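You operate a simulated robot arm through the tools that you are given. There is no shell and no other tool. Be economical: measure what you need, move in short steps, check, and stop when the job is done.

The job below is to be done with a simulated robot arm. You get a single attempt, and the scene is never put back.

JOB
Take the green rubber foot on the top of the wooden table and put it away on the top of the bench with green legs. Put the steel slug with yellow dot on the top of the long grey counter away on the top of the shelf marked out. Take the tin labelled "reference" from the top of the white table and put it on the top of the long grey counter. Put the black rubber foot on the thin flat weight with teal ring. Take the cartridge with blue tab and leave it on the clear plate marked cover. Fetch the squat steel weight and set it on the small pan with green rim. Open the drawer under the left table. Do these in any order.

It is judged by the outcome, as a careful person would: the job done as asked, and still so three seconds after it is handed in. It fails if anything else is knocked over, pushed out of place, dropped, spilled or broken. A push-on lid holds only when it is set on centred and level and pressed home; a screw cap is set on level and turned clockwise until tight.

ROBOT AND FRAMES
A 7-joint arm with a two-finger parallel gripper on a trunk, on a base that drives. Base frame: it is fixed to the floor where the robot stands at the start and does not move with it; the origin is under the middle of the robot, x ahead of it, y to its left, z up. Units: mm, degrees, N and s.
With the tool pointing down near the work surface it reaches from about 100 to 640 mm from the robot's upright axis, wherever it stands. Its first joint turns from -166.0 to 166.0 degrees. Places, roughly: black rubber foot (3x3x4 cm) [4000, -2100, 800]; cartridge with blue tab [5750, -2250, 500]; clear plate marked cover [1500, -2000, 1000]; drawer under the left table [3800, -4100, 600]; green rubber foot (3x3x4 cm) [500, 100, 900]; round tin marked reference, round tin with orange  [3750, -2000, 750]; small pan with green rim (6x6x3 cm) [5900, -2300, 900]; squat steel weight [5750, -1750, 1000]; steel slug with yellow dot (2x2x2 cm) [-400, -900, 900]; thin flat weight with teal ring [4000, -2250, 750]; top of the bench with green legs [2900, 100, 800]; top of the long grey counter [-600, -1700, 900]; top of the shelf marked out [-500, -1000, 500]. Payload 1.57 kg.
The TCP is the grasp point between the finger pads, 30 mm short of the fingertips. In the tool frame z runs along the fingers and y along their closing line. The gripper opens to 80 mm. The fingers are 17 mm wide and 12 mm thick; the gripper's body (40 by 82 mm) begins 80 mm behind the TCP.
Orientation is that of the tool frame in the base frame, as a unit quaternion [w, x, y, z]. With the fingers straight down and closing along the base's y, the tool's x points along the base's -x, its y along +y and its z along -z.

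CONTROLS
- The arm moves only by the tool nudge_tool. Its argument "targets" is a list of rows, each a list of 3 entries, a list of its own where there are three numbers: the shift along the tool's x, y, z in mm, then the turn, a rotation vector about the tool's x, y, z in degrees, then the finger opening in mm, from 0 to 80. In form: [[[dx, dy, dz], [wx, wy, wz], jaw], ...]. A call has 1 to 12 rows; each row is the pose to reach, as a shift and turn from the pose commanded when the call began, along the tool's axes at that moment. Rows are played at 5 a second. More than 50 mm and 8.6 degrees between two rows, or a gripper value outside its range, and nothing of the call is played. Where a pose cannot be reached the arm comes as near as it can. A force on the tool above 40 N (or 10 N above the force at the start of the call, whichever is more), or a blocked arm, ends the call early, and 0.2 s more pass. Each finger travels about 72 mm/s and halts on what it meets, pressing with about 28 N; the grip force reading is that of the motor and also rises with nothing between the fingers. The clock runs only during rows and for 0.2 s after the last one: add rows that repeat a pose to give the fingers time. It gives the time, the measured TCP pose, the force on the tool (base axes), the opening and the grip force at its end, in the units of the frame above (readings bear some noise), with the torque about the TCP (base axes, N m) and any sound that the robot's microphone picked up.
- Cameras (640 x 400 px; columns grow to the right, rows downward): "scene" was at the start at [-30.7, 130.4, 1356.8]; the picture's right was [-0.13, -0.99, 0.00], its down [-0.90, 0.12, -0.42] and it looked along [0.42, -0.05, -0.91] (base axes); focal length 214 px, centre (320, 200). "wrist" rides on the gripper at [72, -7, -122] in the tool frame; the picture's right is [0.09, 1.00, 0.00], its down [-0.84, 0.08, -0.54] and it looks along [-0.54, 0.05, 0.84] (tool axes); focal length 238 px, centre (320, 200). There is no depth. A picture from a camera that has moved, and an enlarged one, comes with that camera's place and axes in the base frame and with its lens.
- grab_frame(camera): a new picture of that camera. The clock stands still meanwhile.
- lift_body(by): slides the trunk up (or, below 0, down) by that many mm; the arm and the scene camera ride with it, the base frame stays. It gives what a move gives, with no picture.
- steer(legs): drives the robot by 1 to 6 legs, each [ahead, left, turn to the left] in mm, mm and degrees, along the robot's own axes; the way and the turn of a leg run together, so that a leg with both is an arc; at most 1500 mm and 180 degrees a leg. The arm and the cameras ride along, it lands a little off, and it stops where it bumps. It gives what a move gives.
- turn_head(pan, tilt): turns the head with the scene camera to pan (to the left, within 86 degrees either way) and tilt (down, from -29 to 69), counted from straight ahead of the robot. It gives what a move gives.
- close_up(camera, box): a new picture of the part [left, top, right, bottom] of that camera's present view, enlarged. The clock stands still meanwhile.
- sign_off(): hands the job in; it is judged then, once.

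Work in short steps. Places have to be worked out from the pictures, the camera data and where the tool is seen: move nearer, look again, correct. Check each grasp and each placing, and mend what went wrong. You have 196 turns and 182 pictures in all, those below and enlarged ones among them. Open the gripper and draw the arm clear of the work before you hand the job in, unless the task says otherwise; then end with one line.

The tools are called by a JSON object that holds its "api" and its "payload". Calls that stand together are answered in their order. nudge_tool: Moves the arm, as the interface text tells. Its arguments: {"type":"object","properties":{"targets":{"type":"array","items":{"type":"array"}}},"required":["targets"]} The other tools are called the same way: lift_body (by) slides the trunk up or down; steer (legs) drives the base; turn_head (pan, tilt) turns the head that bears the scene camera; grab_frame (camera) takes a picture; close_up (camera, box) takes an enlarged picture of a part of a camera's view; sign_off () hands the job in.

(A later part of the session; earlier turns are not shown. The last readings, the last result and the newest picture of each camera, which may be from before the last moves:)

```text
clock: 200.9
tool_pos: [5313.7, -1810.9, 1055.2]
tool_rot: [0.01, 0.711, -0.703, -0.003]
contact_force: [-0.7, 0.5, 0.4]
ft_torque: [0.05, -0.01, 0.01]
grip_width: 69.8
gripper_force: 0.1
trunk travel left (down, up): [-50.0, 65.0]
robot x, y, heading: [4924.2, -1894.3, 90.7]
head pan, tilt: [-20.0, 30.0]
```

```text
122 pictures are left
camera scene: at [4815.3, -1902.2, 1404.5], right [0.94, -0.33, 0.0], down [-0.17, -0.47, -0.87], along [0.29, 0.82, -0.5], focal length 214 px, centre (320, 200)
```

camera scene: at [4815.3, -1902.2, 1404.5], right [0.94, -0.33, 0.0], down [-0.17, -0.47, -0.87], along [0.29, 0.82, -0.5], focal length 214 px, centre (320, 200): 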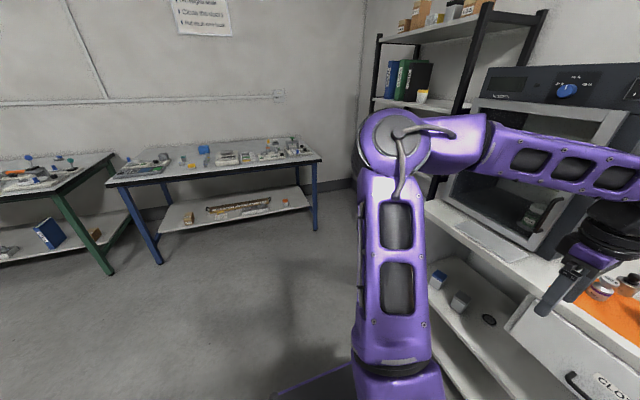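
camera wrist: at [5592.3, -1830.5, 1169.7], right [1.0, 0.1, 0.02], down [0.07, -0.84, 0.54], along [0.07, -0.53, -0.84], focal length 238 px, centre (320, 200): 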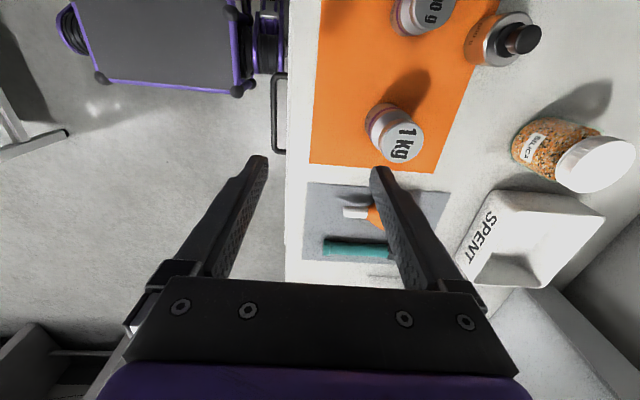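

The head sees the arm's elbow ahead and the tool on the right, oven beyond y≈-1620. I drive right ~325 mm beside the unit and look with the wrist.

{"api": "steer", "payload": {"legs": [[0, -325, -0.7]]}}

{"api": "grab_frame", "payload": {"camera": "wrist"}}

{"api": "grab_frame", "payload": {"camera": "scene"}}

```text
clock: 204.6
tool_pos: [5640.9, -1813.9, 1054.6]
tool_rot: [-0.007, -0.707, 0.708, 0.003]
contact_force: [0.1, -0.1, 0.0]
ft_torque: [0.0, -0.03, 0.01]
grip_width: 69.9
gripper_force: 0.0
trunk travel left (down, up): [-50.0, 65.0]
robot x, y, heading: [5250.9, -1892.2, 89.8]
head pan, tilt: [-20.0, 30.0]
```

```text
121 pictures are left
camera wrist: at [5650.4, -1886.1, 1177.4], right [-1.0, -0.09, 0.02], down [-0.07, 0.84, 0.54], along [-0.06, 0.53, -0.84], focal length 238 px, centre (320, 200)
```

wrist: 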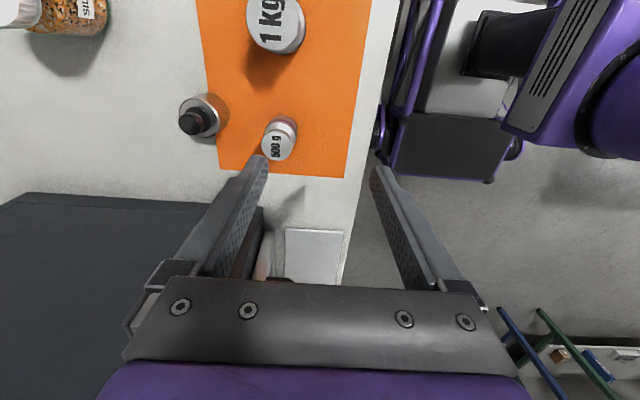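

```text
120 pictures are left
camera scene: at [5141.8, -1899.7, 1404.4], right [0.94, -0.34, 0.0], down [-0.17, -0.47, -0.87], along [0.3, 0.81, -0.5], focal length 214 px, centre (320, 200)
```

scene: 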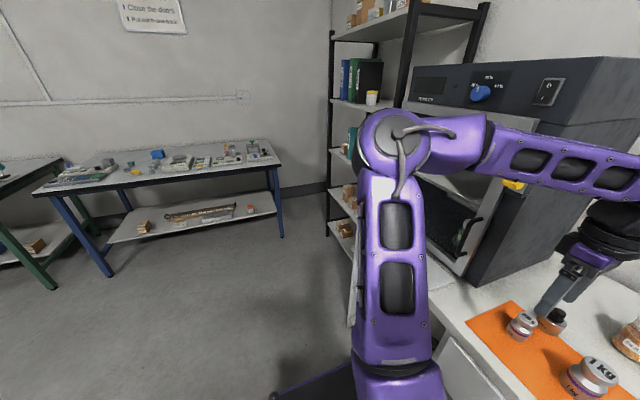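

The squat weight reads at about (5777, -1808). I move over it, slightly lower, and look again; I plan to grip the knob so the rim of the pan stays clear.

{"api": "nudge_tool", "payload": {"targets": [[[0, -45, 0], [0, 0, 0], 60], [[-3, -90, 0], [0, 0, 0], 60], [[-6, -136, 0], [0, 0, 0], 60], [[-6, -136, 40], [0, 0, 0], 60], [[-6, -136, 40], [0, 0, 0], 60]]}}

{"api": "grab_frame", "payload": {"camera": "wrist"}}

```text
clock: 205.8
tool_pos: [5776.6, -1810.1, 1014.1]
tool_rot: [-0.009, -0.706, 0.708, 0.003]
contact_force: [-0.4, -0.4, 0.0]
ft_torque: [0.0, -0.02, -0.01]
grip_width: 59.9
gripper_force: 0.2
trunk travel left (down, up): [-50.0, 65.0]
robot x, y, heading: [5251.1, -1891.5, 89.9]
head pan, tilt: [-20.0, 30.0]
```

```text
119 pictures are left
camera wrist: at [5784.9, -1881.7, 1135.3], right [-1.0, -0.09, 0.02], down [-0.07, 0.84, 0.54], along [-0.06, 0.53, -0.84], focal length 238 px, centre (320, 200)
```

wrist: 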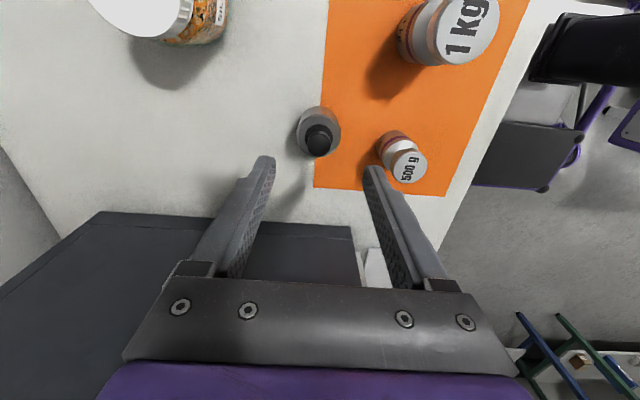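

Triangulated knob top: (5778, -1811, 917). I descend with jaws at 45 to TCP z≈932 and look from the wrist.

{"api": "nudge_tool", "payload": {"targets": [[[1, -1, 40], [0, 0, 0], 45], [[1, -1, 70], [0, 0, 0], 45], [[1, -1, 83], [0, 0, 0], 45], [[1, -1, 83], [0, 0, 0], 45]]}}

{"api": "grab_frame", "payload": {"camera": "wrist"}}

```text
clock: 206.8
tool_pos: [5775.6, -1810.7, 928.7]
tool_rot: [-0.008, -0.707, 0.708, 0.003]
contact_force: [-0.1, -0.1, 0.0]
ft_torque: [0.02, 0.01, 0.02]
grip_width: 45.1
gripper_force: 0.0
trunk travel left (down, up): [-50.0, 65.0]
robot x, y, heading: [5251.4, -1895.8, 90.0]
head pan, tilt: [-20.0, 30.0]
```

```text
118 pictures are left
camera wrist: at [5784.7, -1882.8, 1051.6], right [-1.0, -0.09, 0.02], down [-0.07, 0.84, 0.54], along [-0.06, 0.53, -0.84], focal length 238 px, centre (320, 200)
```

wrist: 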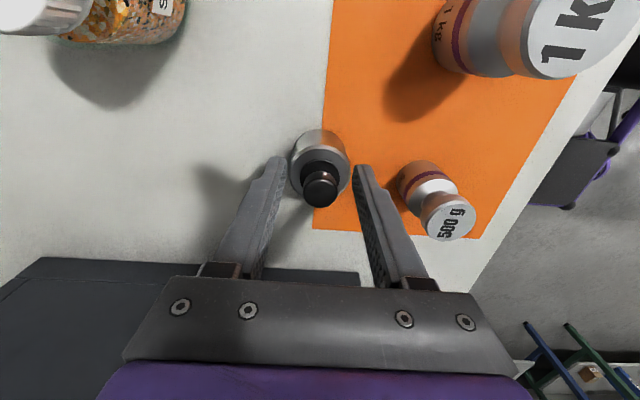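

Body top is about z 880, knob up to 920. I lower to TCP 914 (tips 884), close on the knob, and lift.

{"api": "nudge_tool", "payload": {"targets": [[[0, -1, 8], [0, 0, 0], 45], [[0, -1, 15], [0, 0, 0], 45], [[0, -1, 15], [0, 0, 0], 20], [[0, -1, 15], [0, 0, 0], 5], [[0, -1, 15], [0, 0, 0], 5], [[0, -1, 15], [0, 0, 0], 5]]}}

{"api": "grab_frame", "payload": {"camera": "wrist"}}

```text
clock: 208.2
tool_pos: [5776.7, -1810.7, 915.8]
tool_rot: [-0.008, -0.707, 0.708, 0.002]
contact_force: [-0.2, 0.7, 7.5]
ft_torque: [0.1, -0.14, 0.05]
grip_width: 44.1
gripper_force: 27.6
trunk travel left (down, up): [-50.0, 65.0]
robot x, y, heading: [5249.7, -1895.7, 89.8]
head pan, tilt: [-20.0, 30.0]
```

```text
117 pictures are left
camera wrist: at [5785.6, -1882.8, 1038.0], right [-1.0, -0.09, 0.02], down [-0.07, 0.84, 0.54], along [-0.06, 0.53, -0.84], focal length 238 px, centre (320, 200)
```

wrist: 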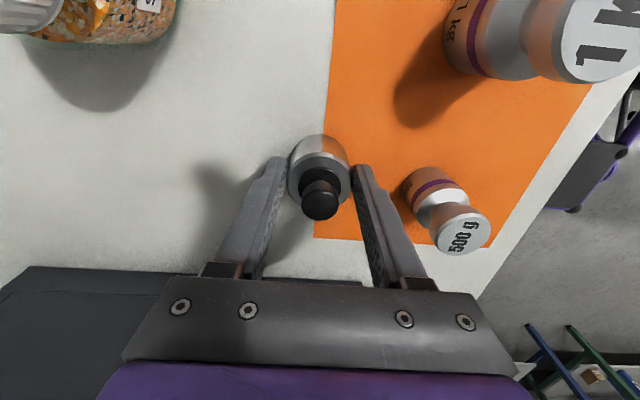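

The jaws met the body's upper edge (44 mm). I open, raise 11 mm so the tips clear the body, and close on the knob instead.

{"api": "nudge_tool", "payload": {"targets": [[[0, 0, 0], [0, 0, 0], 52], [[0, 0, 0], [0, 0, 0], 52], [[0, 0, -12], [0, 0, 0], 52], [[0, 0, -12], [0, 0, 0], 20], [[0, 0, -12], [0, 0, 0], 5], [[0, 0, -12], [0, 0, 0], 5], [[0, 0, -12], [0, 0, 0], 5], [[0, 0, -12], [0, 0, 0], 5]]}}

{"api": "grab_frame", "payload": {"camera": "wrist"}}

```text
clock: 210.0
tool_pos: [5776.9, -1810.9, 926.7]
tool_rot: [-0.008, -0.706, 0.708, 0.003]
contact_force: [-0.1, -0.7, 0.0]
ft_torque: [-0.04, -0.01, 0.02]
grip_width: 43.7
gripper_force: 27.5
trunk travel left (down, up): [-50.0, 65.0]
robot x, y, heading: [5252.1, -1891.2, 90.0]
head pan, tilt: [-20.0, 30.0]
```

```text
116 pictures are left
camera wrist: at [5786.2, -1882.6, 1049.1], right [-1.0, -0.09, 0.02], down [-0.07, 0.84, 0.54], along [-0.06, 0.53, -0.84], focal length 238 px, centre (320, 200)
```

wrist: 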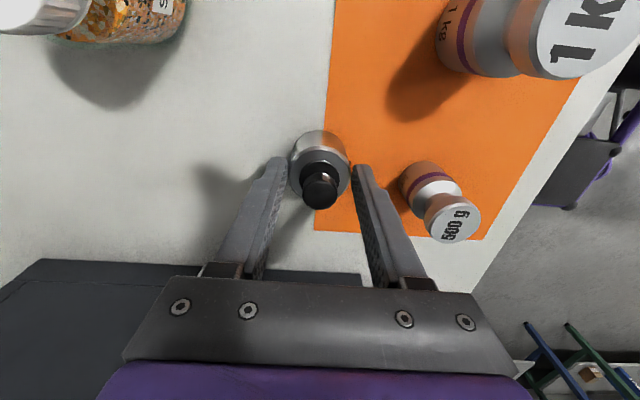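

Still the body (so its top is above z 897). Body grip with tips at ~887 leaves ≥25 mm below the fingertips, plenty for the pan's rim; I regrip there and lift.

{"api": "nudge_tool", "payload": {"targets": [[[0, 0, 0], [0, 0, 0], 52], [[0, 0, 0], [0, 0, 0], 52], [[0, 0, 9], [0, 0, 0], 52], [[0, 0, 9], [0, 0, 0], 30], [[0, 0, 9], [0, 0, 0], 30], [[0, 0, 9], [0, 0, 0], 30], [[0, 0, -20], [0, 0, 0], 30], [[0, 0, -60], [0, 0, 0], 30], [[0, 0, -105], [0, 0, 0], 30], [[0, 0, -105], [0, 0, 0], 30]]}}

{"api": "grab_frame", "payload": {"camera": "wrist"}}

```text
clock: 212.2
tool_pos: [5779.3, -1808.9, 1031.6]
tool_rot: [-0.008, -0.707, 0.708, 0.002]
contact_force: [-0.4, -0.5, -4.2]
ft_torque: [-0.02, 0.02, 0.04]
grip_width: 43.9
gripper_force: 27.9
trunk travel left (down, up): [-50.0, 65.0]
robot x, y, heading: [5254.5, -1896.7, 89.7]
head pan, tilt: [-20.0, 30.0]
```

```text
115 pictures are left
camera wrist: at [5788.3, -1881.2, 1154.1], right [-1.0, -0.09, 0.02], down [-0.07, 0.84, 0.54], along [-0.06, 0.53, -0.84], focal length 238 px, centre (320, 200)
```

wrist: 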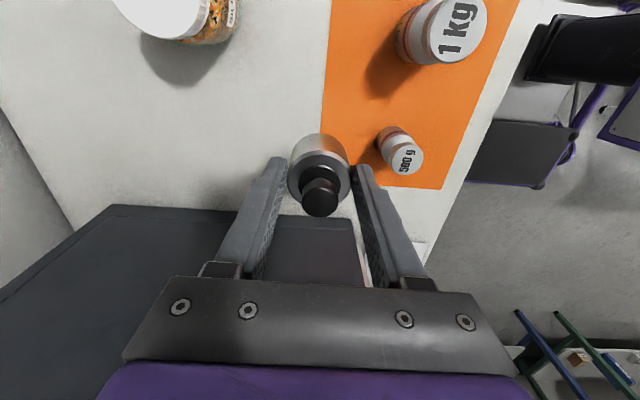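

The weight is held (≈4–5 N). I retract 140 mm toward the robot and up, then back the base 550 mm toward the pan.

{"api": "nudge_tool", "payload": {"targets": [[[0, 40, -15], [0, 0, 0], 30], [[0, 80, -30], [0, 0, 0], 30], [[0, 120, -35], [0, 0, 0], 30], [[0, 150, -35], [0, 0, 0], 30], [[0, 150, -35], [0, 0, 0], 30]]}}

{"api": "steer", "payload": {"legs": [[-550, 0, 0]]}}

{"api": "grab_frame", "payload": {"camera": "wrist"}}

```text
clock: 213.4
tool_pos: [5629.5, -1808.5, 1068.2]
tool_rot: [-0.007, -0.707, 0.707, 0.003]
contact_force: [0.6, 0.5, -4.5]
ft_torque: [-0.03, 0.01, -0.03]
grip_width: 43.9
gripper_force: 28.1
trunk travel left (down, up): [-50.0, 65.0]
robot x, y, heading: [5252.2, -1895.5, 90.1]
head pan, tilt: [-20.0, 30.0]
```

```text
clock: 216.6
tool_pos: [5628.9, -2358.1, 1068.7]
tool_rot: [-0.008, -0.707, 0.707, 0.003]
contact_force: [0.0, 0.2, -5.0]
ft_torque: [-0.07, -0.03, 0.01]
grip_width: 44.1
gripper_force: 27.7
trunk travel left (down, up): [-50.0, 65.0]
robot x, y, heading: [5248.5, -2441.9, 89.8]
head pan, tilt: [-20.0, 30.0]
```

```text
114 pictures are left
camera wrist: at [5637.3, -2430.1, 1190.4], right [-1.0, -0.09, 0.02], down [-0.07, 0.84, 0.54], along [-0.06, 0.53, -0.84], focal length 238 px, centre (320, 200)
```

wrist: 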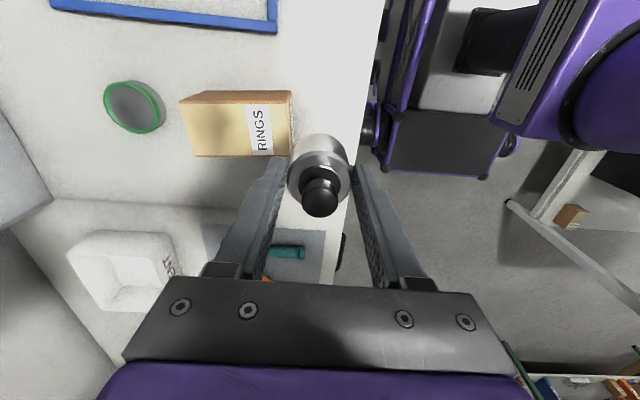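

The pan reads at about (5851, -2350); the RINGS box lies beside it. I cross above the box at full height, then lower a bit and check alignment.

{"api": "nudge_tool", "payload": {"targets": [[[-2, -45, 0], [0, 0, 0], 30], [[-4, -90, 0], [0, 0, 0], 30], [[-6, -135, 0], [0, 0, 0], 30], [[-8, -180, 0], [0, 0, 0], 30], [[-9, -222, 0], [0, 0, 0], 30], [[-9, -222, 35], [0, 0, 0], 30], [[-9, -222, 70], [0, 0, 0], 30], [[-9, -222, 70], [0, 0, 0], 30]]}}

{"api": "grab_frame", "payload": {"camera": "wrist"}}

```text
clock: 218.4
tool_pos: [5850.4, -2348.5, 994.0]
tool_rot: [0.009, 0.707, -0.707, -0.004]
contact_force: [0.5, 0.6, -4.7]
ft_torque: [-0.03, 0.0, 0.0]
grip_width: 43.6
gripper_force: 28.3
trunk travel left (down, up): [-50.0, 65.0]
robot x, y, heading: [5252.7, -2444.8, 90.0]
head pan, tilt: [-20.0, 30.0]
```

```text
113 pictures are left
camera wrist: at [5859.1, -2421.3, 1115.9], right [-1.0, -0.09, 0.02], down [-0.07, 0.84, 0.54], along [-0.06, 0.53, -0.84], focal length 238 px, centre (320, 200)
```

wrist: 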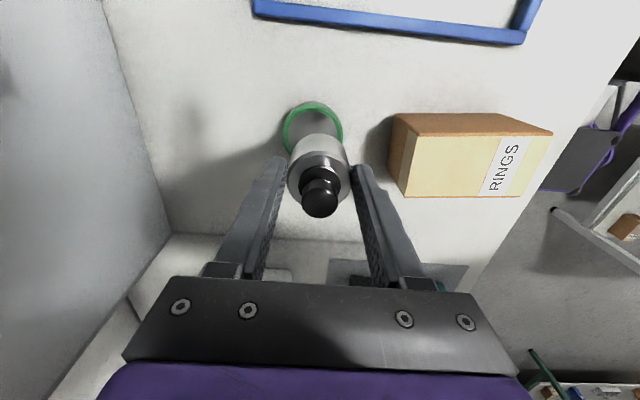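

The pan centre is ~5 mm further in +x. I correct and lower to about 945.

{"api": "nudge_tool", "payload": {"targets": [[[1, -5, 20], [0, 0, 0], 30], [[2, -5, 40], [0, 0, 0], 30], [[2, -5, 46], [0, 0, 0], 30], [[2, -5, 46], [0, 0, 0], 30]]}}

{"api": "grab_frame", "payload": {"camera": "wrist"}}

```text
clock: 219.4
tool_pos: [5854.3, -2351.1, 947.5]
tool_rot: [-0.008, -0.707, 0.707, 0.004]
contact_force: [1.0, -0.7, -5.9]
ft_torque: [-0.06, 0.01, 0.01]
grip_width: 43.8
gripper_force: 27.9
trunk travel left (down, up): [-50.0, 65.0]
robot x, y, heading: [5256.6, -2443.7, 89.9]
head pan, tilt: [-20.0, 30.0]
```

```text
112 pictures are left
camera wrist: at [5862.7, -2423.7, 1069.7], right [-1.0, -0.09, 0.02], down [-0.07, 0.84, 0.54], along [-0.06, 0.53, -0.84], focal length 238 px, centre (320, 200)
```

wrist: 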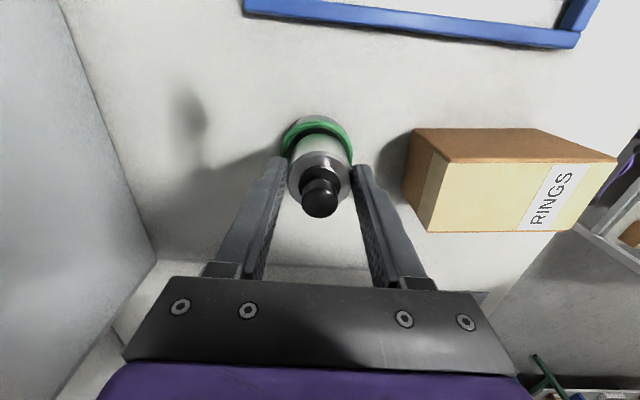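

Alignment looks good (rim centred within ~2 mm). I lower in 2 mm steps until contact.

{"api": "nudge_tool", "payload": {"targets": [[[0, 0, 3], [0, 0, 0], 30], [[0, 0, 6], [0, 0, 0], 30], [[0, 0, 8], [0, 0, 0], 30], [[0, 0, 10], [0, 0, 0], 30], [[0, 0, 12], [0, 0, 0], 30], [[0, 0, 13.5], [0, 0, 0], 30], [[0, 0, 15], [0, 0, 0], 30]]}}

```text
clock: 221.0
tool_pos: [5853.1, -2353.6, 939.6]
tool_rot: [0.004, 0.707, -0.707, 0.0]
contact_force: [-5.0, -0.1, 15.0]
ft_torque: [0.05, 0.14, 0.01]
grip_width: 43.7
gripper_force: 27.8
trunk travel left (down, up): [-50.0, 65.0]
robot x, y, heading: [5251.8, -2445.1, 89.9]
head pan, tilt: [-20.0, 30.0]
stopped in row 7: the force on the tool passed its limit at 42 N (the readings are from after the stop); the commanded pose is now the measured one
```

Contact about 22 mm above the table level. I check the picture to see whether it rests inside the rim.

{"api": "close_up", "payload": {"camera": "wrist", "box": [240, 90, 400, 190]}}

```text
4.00 times, centred on (320, 140) of wrist
camera zoom: at [5861.3, -2424.2, 1061.4], right [-1.0, -0.09, 0.01], down [-0.08, 0.84, 0.54], along [-0.05, 0.53, -0.84], focal length 953 px, centre (320, 440)
```

zoom: 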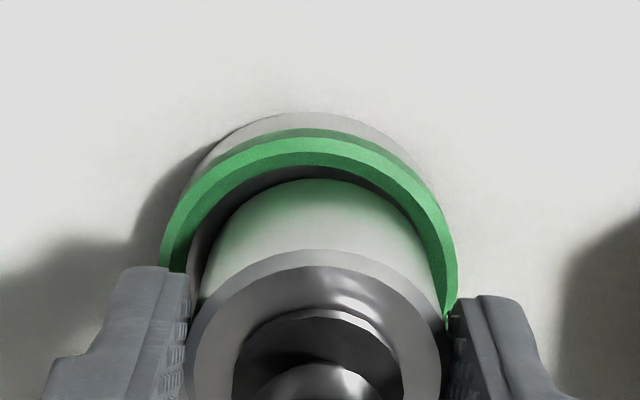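

The weight sits ~3 mm toward -x in the pan, perhaps touching the rim. I lift 4 mm, shift +x 3 mm and lower again.

{"api": "nudge_tool", "payload": {"targets": [[[0, 0, -4], [0, 0, 0], 30], [[0, -3, -4], [0, 0, 0], 30], [[0, -3, -1], [0, 0, 0], 30], [[0, -3, 1], [0, 0, 0], 30], [[0, -3, 3], [0, 0, 0], 30], [[0, -3, 5], [0, 0, 0], 30], [[0, -3, 7], [0, 0, 0], 30], [[0, -3, 9], [0, 0, 0], 30]]}}

{"api": "close_up", "payload": {"camera": "wrist", "box": [240, 90, 400, 190]}}

```text
clock: 222.4
tool_pos: [5856.7, -2352.7, 938.8]
tool_rot: [0.001, 0.708, -0.707, 0.004]
contact_force: [-3.4, 0.1, 15.9]
ft_torque: [0.11, 0.26, 0.02]
grip_width: 43.5
gripper_force: 28.0
trunk travel left (down, up): [-50.0, 65.0]
robot x, y, heading: [5248.1, -2442.2, 90.1]
head pan, tilt: [-20.0, 30.0]
stopped in row 6: the force on the tool passed its limit at 43 N (the readings are from after the stop); the commanded pose is now the measured one
```

```text
4.00 times, centred on (320, 140) of wrist
camera zoom: at [5864.8, -2424.3, 1061.4], right [-1.0, -0.09, 0.0], down [-0.08, 0.84, 0.54], along [-0.05, 0.53, -0.84], focal length 953 px, centre (320, 440)
```

zoom: 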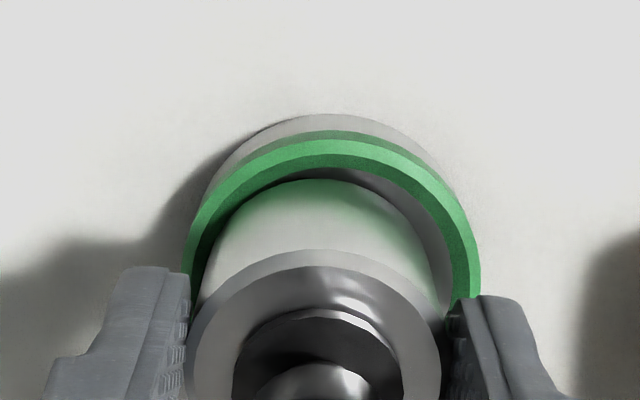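

Now it's inside the rim with the same contact height, i.e. on the pan's floor. I relieve, open gently, and rise.

{"api": "nudge_tool", "payload": {"targets": [[[0, 1, -1], [0, 0, 0], 30], [[0, 1, -1], [0, 0, 0], 48], [[0, 1, -1], [0, 0, 0], 54], [[0, 1, -1], [0, 0, 0], 54], [[0, 1, -20], [0, 0, 0], 54], [[0, 1, -60], [0, 0, 0], 54], [[0, 1, -100], [0, 0, 0], 54], [[0, 1, -140], [0, 0, 0], 54], [[0, 1, -140], [0, 0, 0], 54]]}}

{"api": "close_up", "payload": {"camera": "wrist", "box": [220, 60, 420, 185]}}

```text
clock: 224.6
tool_pos: [5849.8, -2350.9, 1038.9]
tool_rot: [-0.028, -0.7, 0.713, 0.028]
contact_force: [-0.5, -0.2, 0.0]
ft_torque: [0.0, -0.02, 0.0]
grip_width: 53.9
gripper_force: 0.1
trunk travel left (down, up): [-50.0, 65.0]
robot x, y, heading: [5249.7, -2441.9, 90.0]
head pan, tilt: [-20.0, 30.0]
stopped in row 9: the arm was blocked; the commanded pose is now the measured one
```

```text
3.20 times, centred on (320, 122) of wrist
camera zoom: at [5864.3, -2424.5, 1159.7], right [-0.99, -0.07, 0.08], down [-0.02, 0.84, 0.55], along [-0.1, 0.54, -0.83], focal length 763 px, centre (320, 448)
```

zoom: 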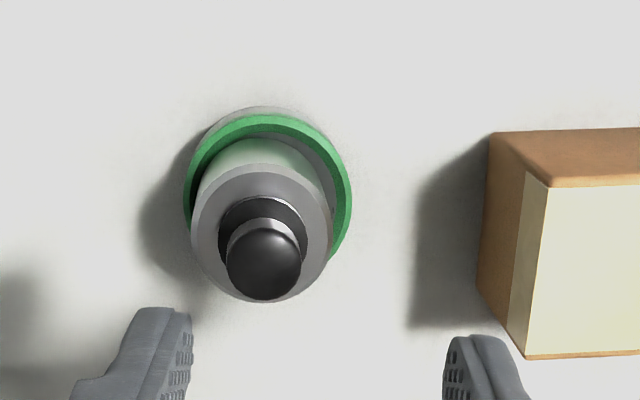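

The weight stands in the pan. The arm met something when rising, so I come slightly down and straight back toward the robot.

{"api": "nudge_tool", "payload": {"targets": [[[0, 20, 5], [0, 0, 0], 54], [[0, 60, 5], [0, 0, 0], 54], [[0, 105, 0], [0, 0, 0], 54], [[0, 150, -10], [0, 0, 0], 54], [[0, 195, -15], [0, 0, 0], 54], [[0, 230, -15], [0, 0, 0], 54], [[0, 230, -15], [0, 0, 0], 54]]}}

{"api": "grab_frame", "payload": {"camera": "wrist"}}

{"api": "grab_frame", "payload": {"camera": "scene"}}

```text
clock: 226.2
tool_pos: [5618.5, -2348.2, 1070.6]
tool_rot: [-0.024, -0.7, 0.714, 0.025]
contact_force: [-0.4, 0.2, -0.2]
ft_torque: [0.01, 0.03, -0.03]
grip_width: 54.2
gripper_force: 0.0
trunk travel left (down, up): [-50.0, 65.0]
robot x, y, heading: [5248.5, -2439.5, 90.2]
head pan, tilt: [-20.0, 30.0]
```

```text
108 pictures are left
camera wrist: at [5632.2, -2422.0, 1191.1], right [-0.99, -0.07, 0.07], down [-0.02, 0.84, 0.55], along [-0.1, 0.54, -0.83], focal length 238 px, centre (320, 200)
```

wrist: 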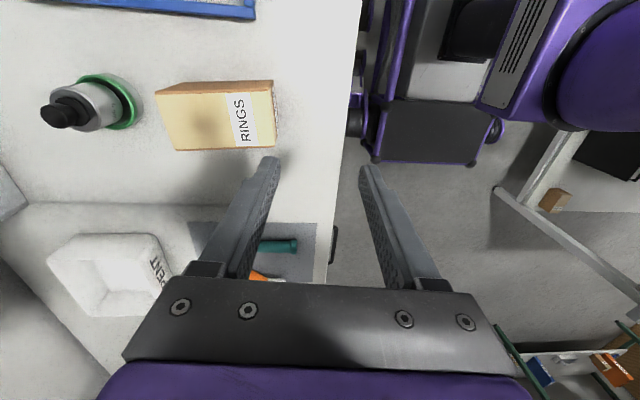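

```text
107 pictures are left
camera scene: at [5138.2, -2449.7, 1404.4], right [0.94, -0.34, 0.0], down [-0.17, -0.47, -0.87], along [0.3, 0.81, -0.5], focal length 214 px, centre (320, 200)
```

scene: 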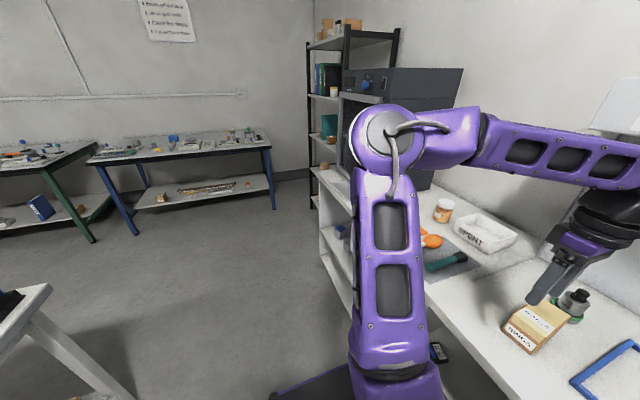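

Next the cartridge on the shelf under the top, near (5690, -2213, ~510). I enlarge it to see its shape and orientation, and start yawing the tool 90° so it can tilt in under the top.

{"api": "close_up", "payload": {"camera": "scene", "box": [400, 320, 496, 380]}}

{"api": "nudge_tool", "payload": {"targets": [[[0, 15, 0], [0, 0, 8], 70], [[0, 30, 0], [0, 0, 16], 70], [[0, 45, 0], [0, 0, 24], 70], [[0, 60, 0], [0, 0, 32], 70], [[0, 60, 0], [0, 0, 40], 70], [[0, 60, 0], [0, 0, 48], 70], [[0, 60, 0], [0, 0, 56], 70], [[0, 60, 0], [0, 0, 64], 70], [[0, 60, 0], [0, 0, 72], 70], [[0, 60, 0], [0, 0, 80], 70], [[0, 60, 0], [0, 0, 88], 70], [[0, 60, 0], [0, 0, 90], 70]]}}

{"api": "grab_frame", "payload": {"camera": "scene"}}

```text
6.67 times, centred on (448, 350) of scene
camera zoom: at [5138.2, -2449.7, 1404.4], right [0.94, -0.34, 0.0], down [-0.17, -0.47, -0.87], along [0.3, 0.81, -0.5], focal length 1430 px, centre (-533, -800)
```

zoom: 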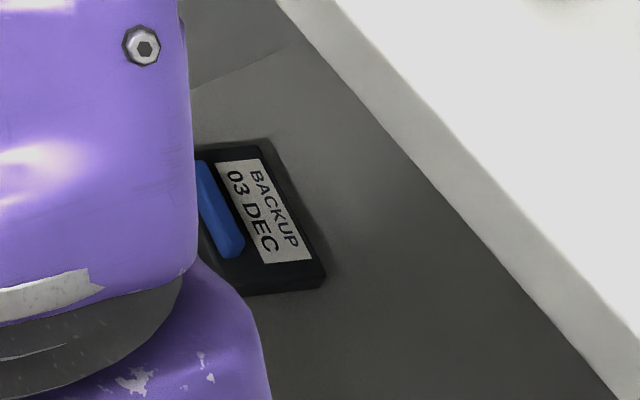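

```text
clock: 228.8
tool_pos: [5559.3, -2346.7, 1074.8]
tool_rot: [-0.035, 0.011, 0.999, 0.001]
contact_force: [0.5, 0.3, -0.7]
ft_torque: [-0.03, -0.03, 0.01]
grip_width: 69.8
gripper_force: 0.0
trunk travel left (down, up): [-50.0, 65.0]
robot x, y, heading: [5246.9, -2442.3, 89.9]
head pan, tilt: [-20.0, 30.0]
```

```text
105 pictures are left
camera scene: at [5138.3, -2449.7, 1404.5], right [0.94, -0.34, 0.0], down [-0.17, -0.47, -0.87], along [0.3, 0.81, -0.5], focal length 214 px, centre (320, 200)
```

scene: 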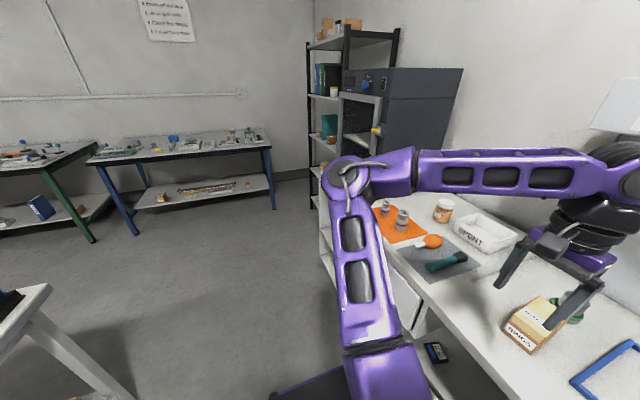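

The cartridge is a flat cassette (~68×47 mm), long axis roughly along y turned ~17°, on a shelf I estimate at z≈440. I back the base away and forward a bit, then tilt the tool toward the shelf and lower it outside the unit for a wrist view.

{"api": "steer", "payload": {"legs": [[150, 250, 0]]}}

{"api": "nudge_tool", "payload": {"targets": [[[-12, 0, 30], [0, -5, 0], 78], [[-24, 0, 60], [0, -10, 0], 78], [[-36, 0, 95], [0, -15, -1], 78], [[-48, 0, 130], [0, -20, -1], 78], [[-60, 0, 165], [0, -25, -1], 78], [[-72, 0, 200], [0, -30, -1], 78], [[-84, 0, 235], [0, -35, -1], 78], [[-96, 0, 270], [0, -40, -1], 78], [[-108, 0, 305], [0, -45, -1], 78], [[-120, 0, 340], [0, -50, -1], 78], [[-130, 0, 375], [0, -55, -1], 78], [[-140, 0, 410], [0, -59, -1], 78]]}}

{"api": "grab_frame", "payload": {"camera": "wrist"}}

```text
clock: 231.8
tool_pos: [5309.2, -2196.0, 1073.6]
tool_rot: [-0.035, 0.009, 0.999, 0.001]
contact_force: [-1.0, -0.6, -0.1]
ft_torque: [-0.01, -0.02, 0.01]
grip_width: 70.2
gripper_force: 0.1
trunk travel left (down, up): [-50.0, 65.0]
robot x, y, heading: [4999.6, -2289.0, 90.0]
head pan, tilt: [-20.0, 30.0]
```

```text
clock: 234.4
tool_pos: [5420.3, -2196.7, 655.4]
tool_rot: [0.462, 0.001, 0.887, -0.003]
contact_force: [-0.1, -0.5, -0.4]
ft_torque: [0.0, 0.04, -0.01]
grip_width: 78.1
gripper_force: 0.1
trunk travel left (down, up): [-50.0, 65.0]
robot x, y, heading: [4999.5, -2293.4, 89.7]
head pan, tilt: [-20.0, 30.0]
```

```text
104 pictures are left
camera wrist: at [5279.5, -2204.2, 666.1], right [-0.05, 1.0, -0.08], down [0.03, 0.08, 1.0], along [1.0, 0.05, -0.04], focal length 238 px, centre (320, 200)
```

wrist: 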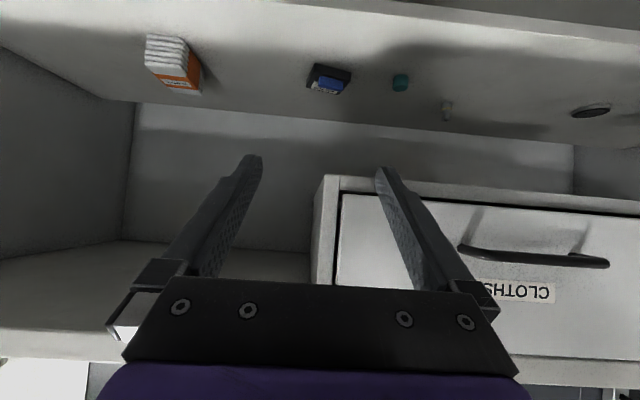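

Combining three views, the cartridge is at about (5766, -2185, 395) on the shelf, deeper in. I zoom on it in the wrist view for its orientation and lower the trunk 50 mm for reach.

{"api": "close_up", "payload": {"camera": "wrist", "box": [280, 45, 376, 105]}}

{"api": "lift_body", "payload": {"by": -50}}

```text
6.67 times, centred on (328, 75) of wrist
camera zoom: at [5279.5, -2204.2, 666.1], right [-0.05, 1.0, -0.08], down [0.03, 0.08, 1.0], along [1.0, 0.05, -0.04], focal length 1589 px, centre (267, 1033)
```

zoom: 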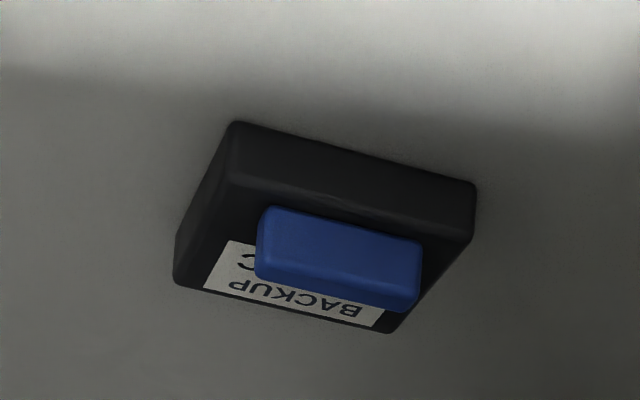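

```text
clock: 235.3
tool_pos: [5419.5, -2196.9, 604.6]
tool_rot: [0.461, 0.001, 0.887, -0.003]
contact_force: [-0.2, 0.1, -0.1]
ft_torque: [-0.01, 0.01, -0.06]
grip_width: 78.0
gripper_force: 0.1
trunk travel left (down, up): [0.0, 115.0]
robot x, y, heading: [4999.6, -2293.8, 89.8]
head pan, tilt: [-20.0, 30.0]
```

The raised blue tab (~47×16 mm, turned ~13°) is the right thing to grip, around (5752, -2178), top z≈417. I lower the tool outside to z≈480 with the matching yaw and look again.

{"api": "nudge_tool", "payload": {"targets": [[[20, 4, 14], [2.3, 0, 1.6], 76], [[40, 8, 28], [4.6, 0, 3.2], 76], [[60, 12, 42], [6.9, 0, 4.8], 76], [[80, 15, 56], [9.2, 0, 6.4], 76], [[102, 17, 71], [11.5, 0, 8], 76], [[102, 17, 71], [11.5, 0, 8], 76]]}}

{"api": "grab_frame", "payload": {"camera": "wrist"}}

```text
clock: 236.7
tool_pos: [5418.8, -2180.8, 480.4]
tool_rot: [0.459, 0.109, 0.88, -0.06]
contact_force: [0.2, 0.5, 0.2]
ft_torque: [0.05, 0.04, -0.01]
grip_width: 75.6
gripper_force: 0.0
trunk travel left (down, up): [0.0, 115.0]
robot x, y, heading: [4999.1, -2294.6, 90.1]
head pan, tilt: [-20.0, 30.0]
```

```text
102 pictures are left
camera wrist: at [5281.8, -2152.9, 491.4], right [0.19, 0.98, -0.08], down [0.05, 0.07, 1.0], along [0.98, -0.2, -0.04], focal length 238 px, centre (320, 200)
```

wrist: 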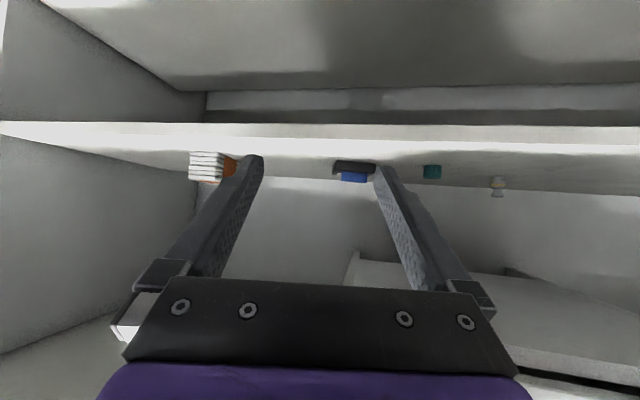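

The shelf is at z≈396 and the tab centre near (5740, -2178, 418). I extend the arm 60 mm and lower to z≈455, still outside, before driving in.

{"api": "nudge_tool", "payload": {"targets": [[[-6, 7, 31], [0, 0, 0], 76], [[-13, 14, 62], [0, 0, 0], 76], [[-13, 14, 62], [0, 0, 0], 76]]}}

{"api": "steer", "payload": {"legs": [[0, -170, 0]]}}

{"api": "grab_frame", "payload": {"camera": "wrist"}}

```text
clock: 237.5
tool_pos: [5479.6, -2182.4, 455.0]
tool_rot: [0.459, 0.108, 0.88, -0.06]
contact_force: [-0.2, 0.6, -0.2]
ft_torque: [-0.02, -0.01, -0.01]
grip_width: 76.0
gripper_force: 0.0
trunk travel left (down, up): [0.0, 115.0]
robot x, y, heading: [5000.6, -2299.1, 90.1]
head pan, tilt: [-20.0, 30.0]
```

```text
clock: 239.8
tool_pos: [5648.3, -2181.5, 455.9]
tool_rot: [0.458, 0.109, 0.88, -0.06]
contact_force: [-0.6, 0.2, 0.4]
ft_torque: [0.0, -0.04, 0.02]
grip_width: 76.0
gripper_force: 0.2
trunk travel left (down, up): [0.0, 115.0]
robot x, y, heading: [5169.5, -2294.6, 89.8]
head pan, tilt: [-20.0, 30.0]
```

```text
101 pictures are left
camera wrist: at [5510.6, -2153.7, 466.9], right [0.19, 0.98, -0.08], down [0.05, 0.07, 1.0], along [0.98, -0.2, -0.04], focal length 238 px, centre (320, 200)
```

wrist: 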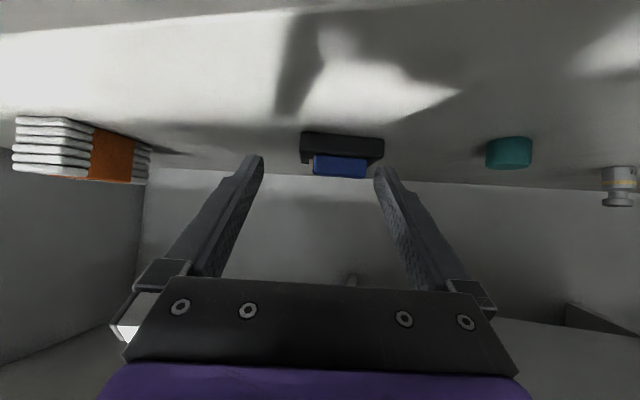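

Refined from this view: case z 397–419, tab z 419–436 centred near (5728, -2183). I drive in 67 mm so the fingers straddle the tab.

{"api": "steer", "payload": {"legs": [[0, -67, 0]]}}

{"api": "grab_frame", "payload": {"camera": "wrist"}}

```text
clock: 241.2
tool_pos: [5710.4, -2182.5, 453.5]
tool_rot: [0.456, 0.108, 0.881, -0.061]
contact_force: [0.1, -0.4, 0.5]
ft_torque: [-0.02, 0.01, -0.01]
grip_width: 75.9
gripper_force: 0.0
trunk travel left (down, up): [0.0, 115.0]
robot x, y, heading: [5230.4, -2295.5, 89.8]
head pan, tilt: [-20.0, 30.0]
stopped in leg 1: the robot was blocked; the commanded pose is now the measured one
```

```text
100 pictures are left
camera wrist: at [5573.2, -2153.6, 465.9], right [0.19, 0.98, -0.08], down [0.06, 0.07, 1.0], along [0.98, -0.2, -0.04], focal length 238 px, centre (320, 200)
```

wrist: 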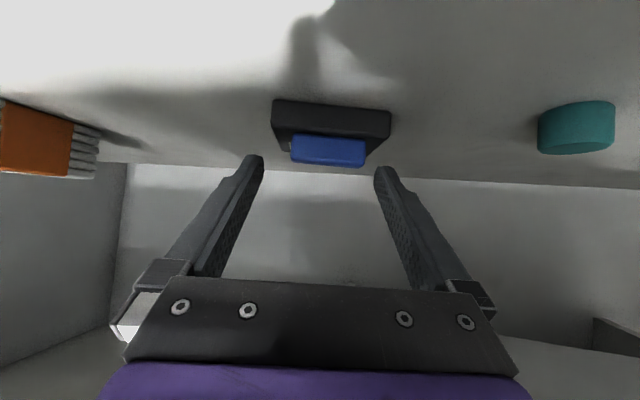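

The base stopped 6 mm short but the tips already reach over the tab (x 5719–5735). I shift 4 mm sideways, lower 8 mm with the arm, and close on the tab.

{"api": "nudge_tool", "payload": {"targets": [[[2, 4.5, 3], [0, 0, 0], 76], [[5, 4.5, 7], [0, 0, 0], 76], [[5, 4.5, 7], [0, 0, 0], 76]]}}

{"api": "close_up", "payload": {"camera": "wrist", "box": [220, 80, 420, 205]}}

```text
clock: 242.0
tool_pos: [5714.1, -2177.3, 446.3]
tool_rot: [0.456, 0.108, 0.881, -0.06]
contact_force: [0.3, 0.1, -0.1]
ft_torque: [-0.01, 0.03, -0.02]
grip_width: 76.1
gripper_force: 0.0
trunk travel left (down, up): [0.0, 115.0]
robot x, y, heading: [5232.6, -2292.9, 89.9]
head pan, tilt: [-20.0, 30.0]
```

```text
3.20 times, centred on (320, 142) of wrist
camera zoom: at [5575.8, -2149.6, 457.9], right [0.19, 0.98, -0.08], down [0.06, 0.07, 1.0], along [0.98, -0.2, -0.04], focal length 763 px, centre (320, 384)
```

zoom: 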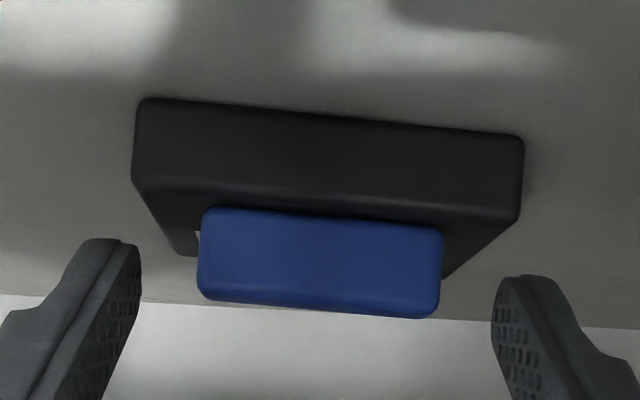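

Tab is centred between the tips. I close and lift 25 mm.

{"api": "nudge_tool", "payload": {"targets": [[[0, 0, 0], [0, 0, 0], 55], [[0, 0, 0], [0, 0, 0], 35], [[0, 0, 0], [0, 0, 0], 30], [[0, 0, 0], [0, 0, 0], 30], [[-10, 0, -7], [0, 0, 0], 30], [[-22, 0, -15], [0, 0, 0], 30], [[-22, 0, -15], [0, 0, 0], 30]]}}

{"api": "grab_frame", "payload": {"camera": "wrist"}}

```text
clock: 243.6
tool_pos: [5707.3, -2179.0, 464.9]
tool_rot: [0.45, 0.108, 0.884, -0.063]
contact_force: [0.2, -0.3, -0.5]
ft_torque: [0.01, 0.0, 0.02]
grip_width: 47.4
gripper_force: 27.9
trunk travel left (down, up): [0.0, 115.0]
robot x, y, heading: [5234.0, -2294.7, 90.2]
head pan, tilt: [-20.0, 30.0]
```

```text
98 pictures are left
camera wrist: at [5569.3, -2151.0, 479.1], right [0.19, 0.98, -0.09], down [0.07, 0.08, 0.99], along [0.98, -0.2, -0.06], focal length 238 px, centre (320, 200)
```

wrist: 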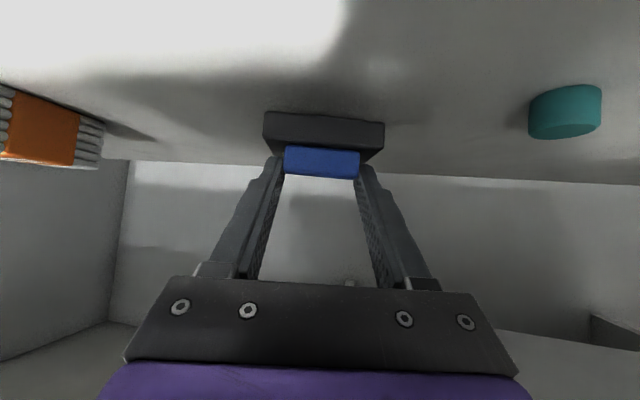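

The cartridge is held by its tab. I back the base straight out, raise the trunk, and lift the arm.

{"api": "steer", "payload": {"legs": [[0, 300, 0]]}}

{"api": "lift_body", "payload": {"by": 65}}

{"api": "nudge_tool", "payload": {"targets": [[[-31, 0, -25], [0, 0, 0], 30], [[-62, 0, -50], [0, 0, 0], 30], [[-93, 0, -75], [0, 0, 0], 30], [[-124, 0, -100], [0, 0, 0], 30], [[-155, 0, -125], [0, 0, 0], 30], [[-186, 0, -145], [0, 0, 0], 30], [[-217, 0, -165], [0, 0, 0], 30], [[-248, 0, -185], [0, 0, 0], 30], [[-279, 0, -205], [0, 0, 0], 30], [[-310, 0, -225], [0, 0, 0], 30], [[-341, 0, -245], [0, 0, 0], 30], [[-372, 0, -265], [0, 0, 0], 30]]}}

{"api": "grab_frame", "payload": {"camera": "wrist"}}

```text
clock: 247.1
tool_pos: [5415.0, -2179.9, 471.7]
tool_rot: [0.455, 0.109, 0.881, -0.061]
contact_force: [-0.2, -1.0, -0.8]
ft_torque: [0.03, 0.03, 0.0]
grip_width: 47.1
gripper_force: 28.1
trunk travel left (down, up): [0.0, 115.0]
robot x, y, heading: [4931.4, -2291.5, 89.9]
head pan, tilt: [-20.0, 30.0]
```

```text
clock: 248.1
tool_pos: [5415.5, -2179.6, 536.7]
tool_rot: [0.456, 0.11, 0.881, -0.062]
contact_force: [-0.2, 0.2, 0.2]
ft_torque: [0.0, 0.03, 0.04]
grip_width: 46.9
gripper_force: 27.7
trunk travel left (down, up): [-65.0, 50.0]
robot x, y, heading: [4932.8, -2293.1, 89.8]
head pan, tilt: [-20.0, 30.0]
```

```text
clock: 250.7
tool_pos: [5414.8, -2174.5, 994.1]
tool_rot: [0.455, 0.11, 0.881, -0.062]
contact_force: [0.0, 0.1, -1.1]
ft_torque: [-0.04, 0.06, 0.01]
grip_width: 47.2
gripper_force: 27.8
trunk travel left (down, up): [-65.0, 50.0]
robot x, y, heading: [4933.2, -2292.0, 90.0]
head pan, tilt: [-20.0, 30.0]
```

```text
97 pictures are left
camera wrist: at [5275.8, -2146.4, 1006.0], right [0.2, 0.98, -0.08], down [0.06, 0.07, 1.0], along [0.98, -0.2, -0.04], focal length 238 px, centre (320, 200)
```

wrist: 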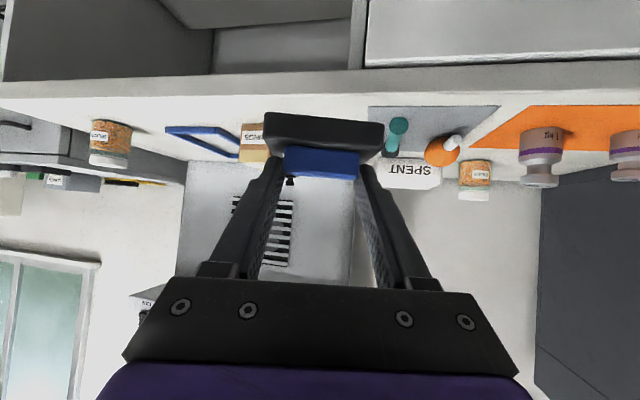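

I drive out, turn to heading 0 in the aisle, and back along it to the table with the plate, tool on the right.

{"api": "steer", "payload": {"legs": [[1230, 0, 0], [0, 0, -90], [-1500, 0, 0], [-1500, 0, 0]]}}

{"api": "turn_head", "payload": {"pan": -80, "tilt": 30}}

{"api": "grab_frame", "payload": {"camera": "scene"}}

```text
clock: 275.0
tool_pos: [2032.7, -1507.2, 993.7]
tool_rot: [0.273, 0.708, 0.537, -0.369]
contact_force: [0.4, -0.1, -0.6]
ft_torque: [0.04, -0.04, 0.02]
grip_width: 47.1
gripper_force: 27.9
trunk travel left (down, up): [-65.0, 50.0]
robot x, y, heading: [1926.9, -1023.9, -1.5]
head pan, tilt: [-20.0, 30.0]
```

```text
clock: 276.3
tool_pos: [2033.8, -1507.6, 993.6]
tool_rot: [0.274, 0.707, 0.537, -0.369]
contact_force: [0.3, 0.3, -1.2]
ft_torque: [0.02, 0.01, 0.01]
grip_width: 47.3
gripper_force: 27.8
trunk travel left (down, up): [-65.0, 50.0]
robot x, y, heading: [1928.3, -1026.8, -1.2]
head pan, tilt: [-80.0, 30.0]
```

```text
96 pictures are left
camera scene: at [1853.0, -972.8, 1419.5], right [-0.99, -0.15, 0.0], down [-0.07, 0.49, -0.87], along [0.13, -0.86, -0.5], focal length 214 px, centre (320, 200)
```

scene: 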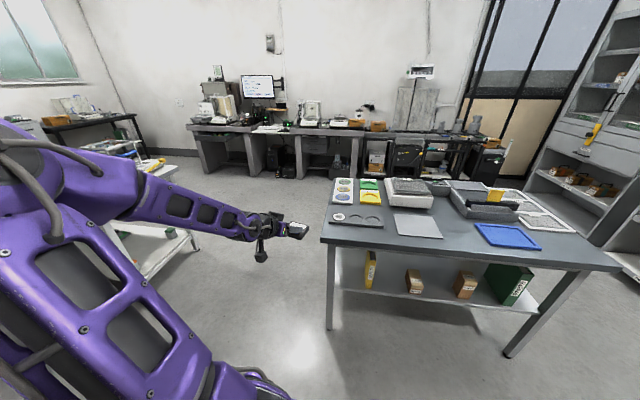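

The table front edge is about y=-1580, x 995–1940. I zoom on its top to find the clear plate marked COVER.

{"api": "close_up", "payload": {"camera": "scene", "box": [320, 165, 592, 265]}}

{"api": "close_up", "payload": {"camera": "scene", "box": [320, 165, 450, 245]}}

```text
2.35 times, centred on (456, 215) of scene
camera zoom: at [1853.0, -972.8, 1419.5], right [-0.99, -0.15, 0.0], down [-0.07, 0.49, -0.87], along [0.13, -0.86, -0.5], focal length 505 px, centre (0, 165)
```

zoom: 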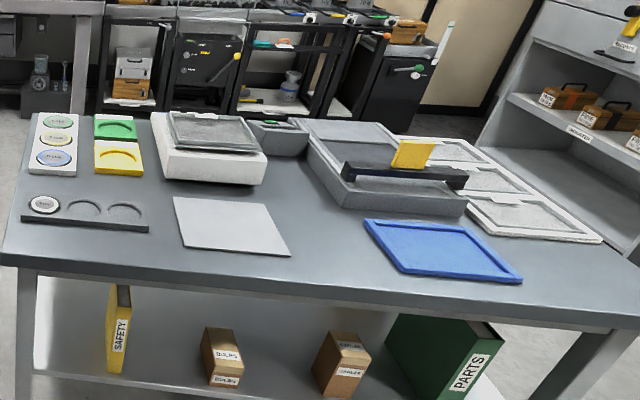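

```text
4.92 times, centred on (385, 205) of scene
camera zoom: at [1853.0, -972.8, 1419.5], right [-0.99, -0.15, 0.0], down [-0.07, 0.49, -0.87], along [0.13, -0.86, -0.5], focal length 1056 px, centre (0, 175)
```

zoom: 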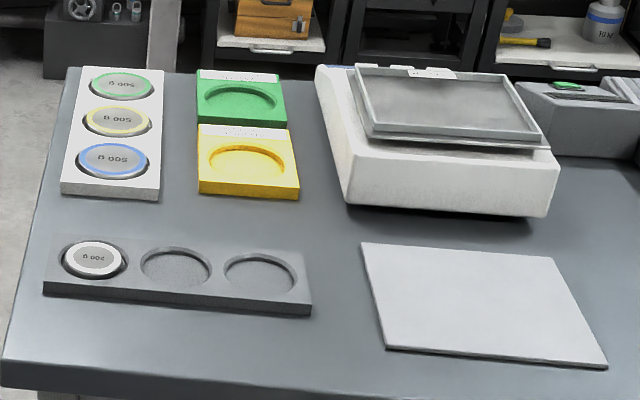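

I look closer at the flat plate and at the tray on the balance for the marking.

{"api": "close_up", "payload": {"camera": "scene", "box": [384, 170, 448, 210]}}

{"api": "close_up", "payload": {"camera": "scene", "box": [440, 170, 584, 260]}}

```text
10.00 times, centred on (416, 190) of scene
camera zoom: at [1853.0, -972.8, 1419.5], right [-0.99, -0.15, 0.0], down [-0.07, 0.49, -0.87], along [0.13, -0.86, -0.5], focal length 2145 px, centre (-640, 300)
```

zoom: 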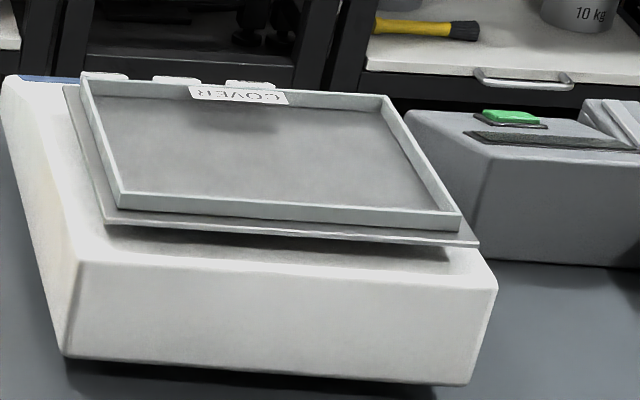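

```text
4.44 times, centred on (512, 215) of scene
camera zoom: at [1853.0, -972.8, 1419.5], right [-0.99, -0.15, 0.0], down [-0.07, 0.49, -0.87], along [0.13, -0.86, -0.5], focal length 953 px, centre (-533, 133)
```

zoom: 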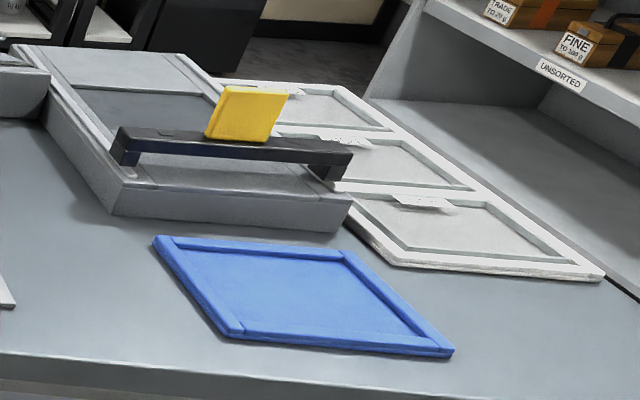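

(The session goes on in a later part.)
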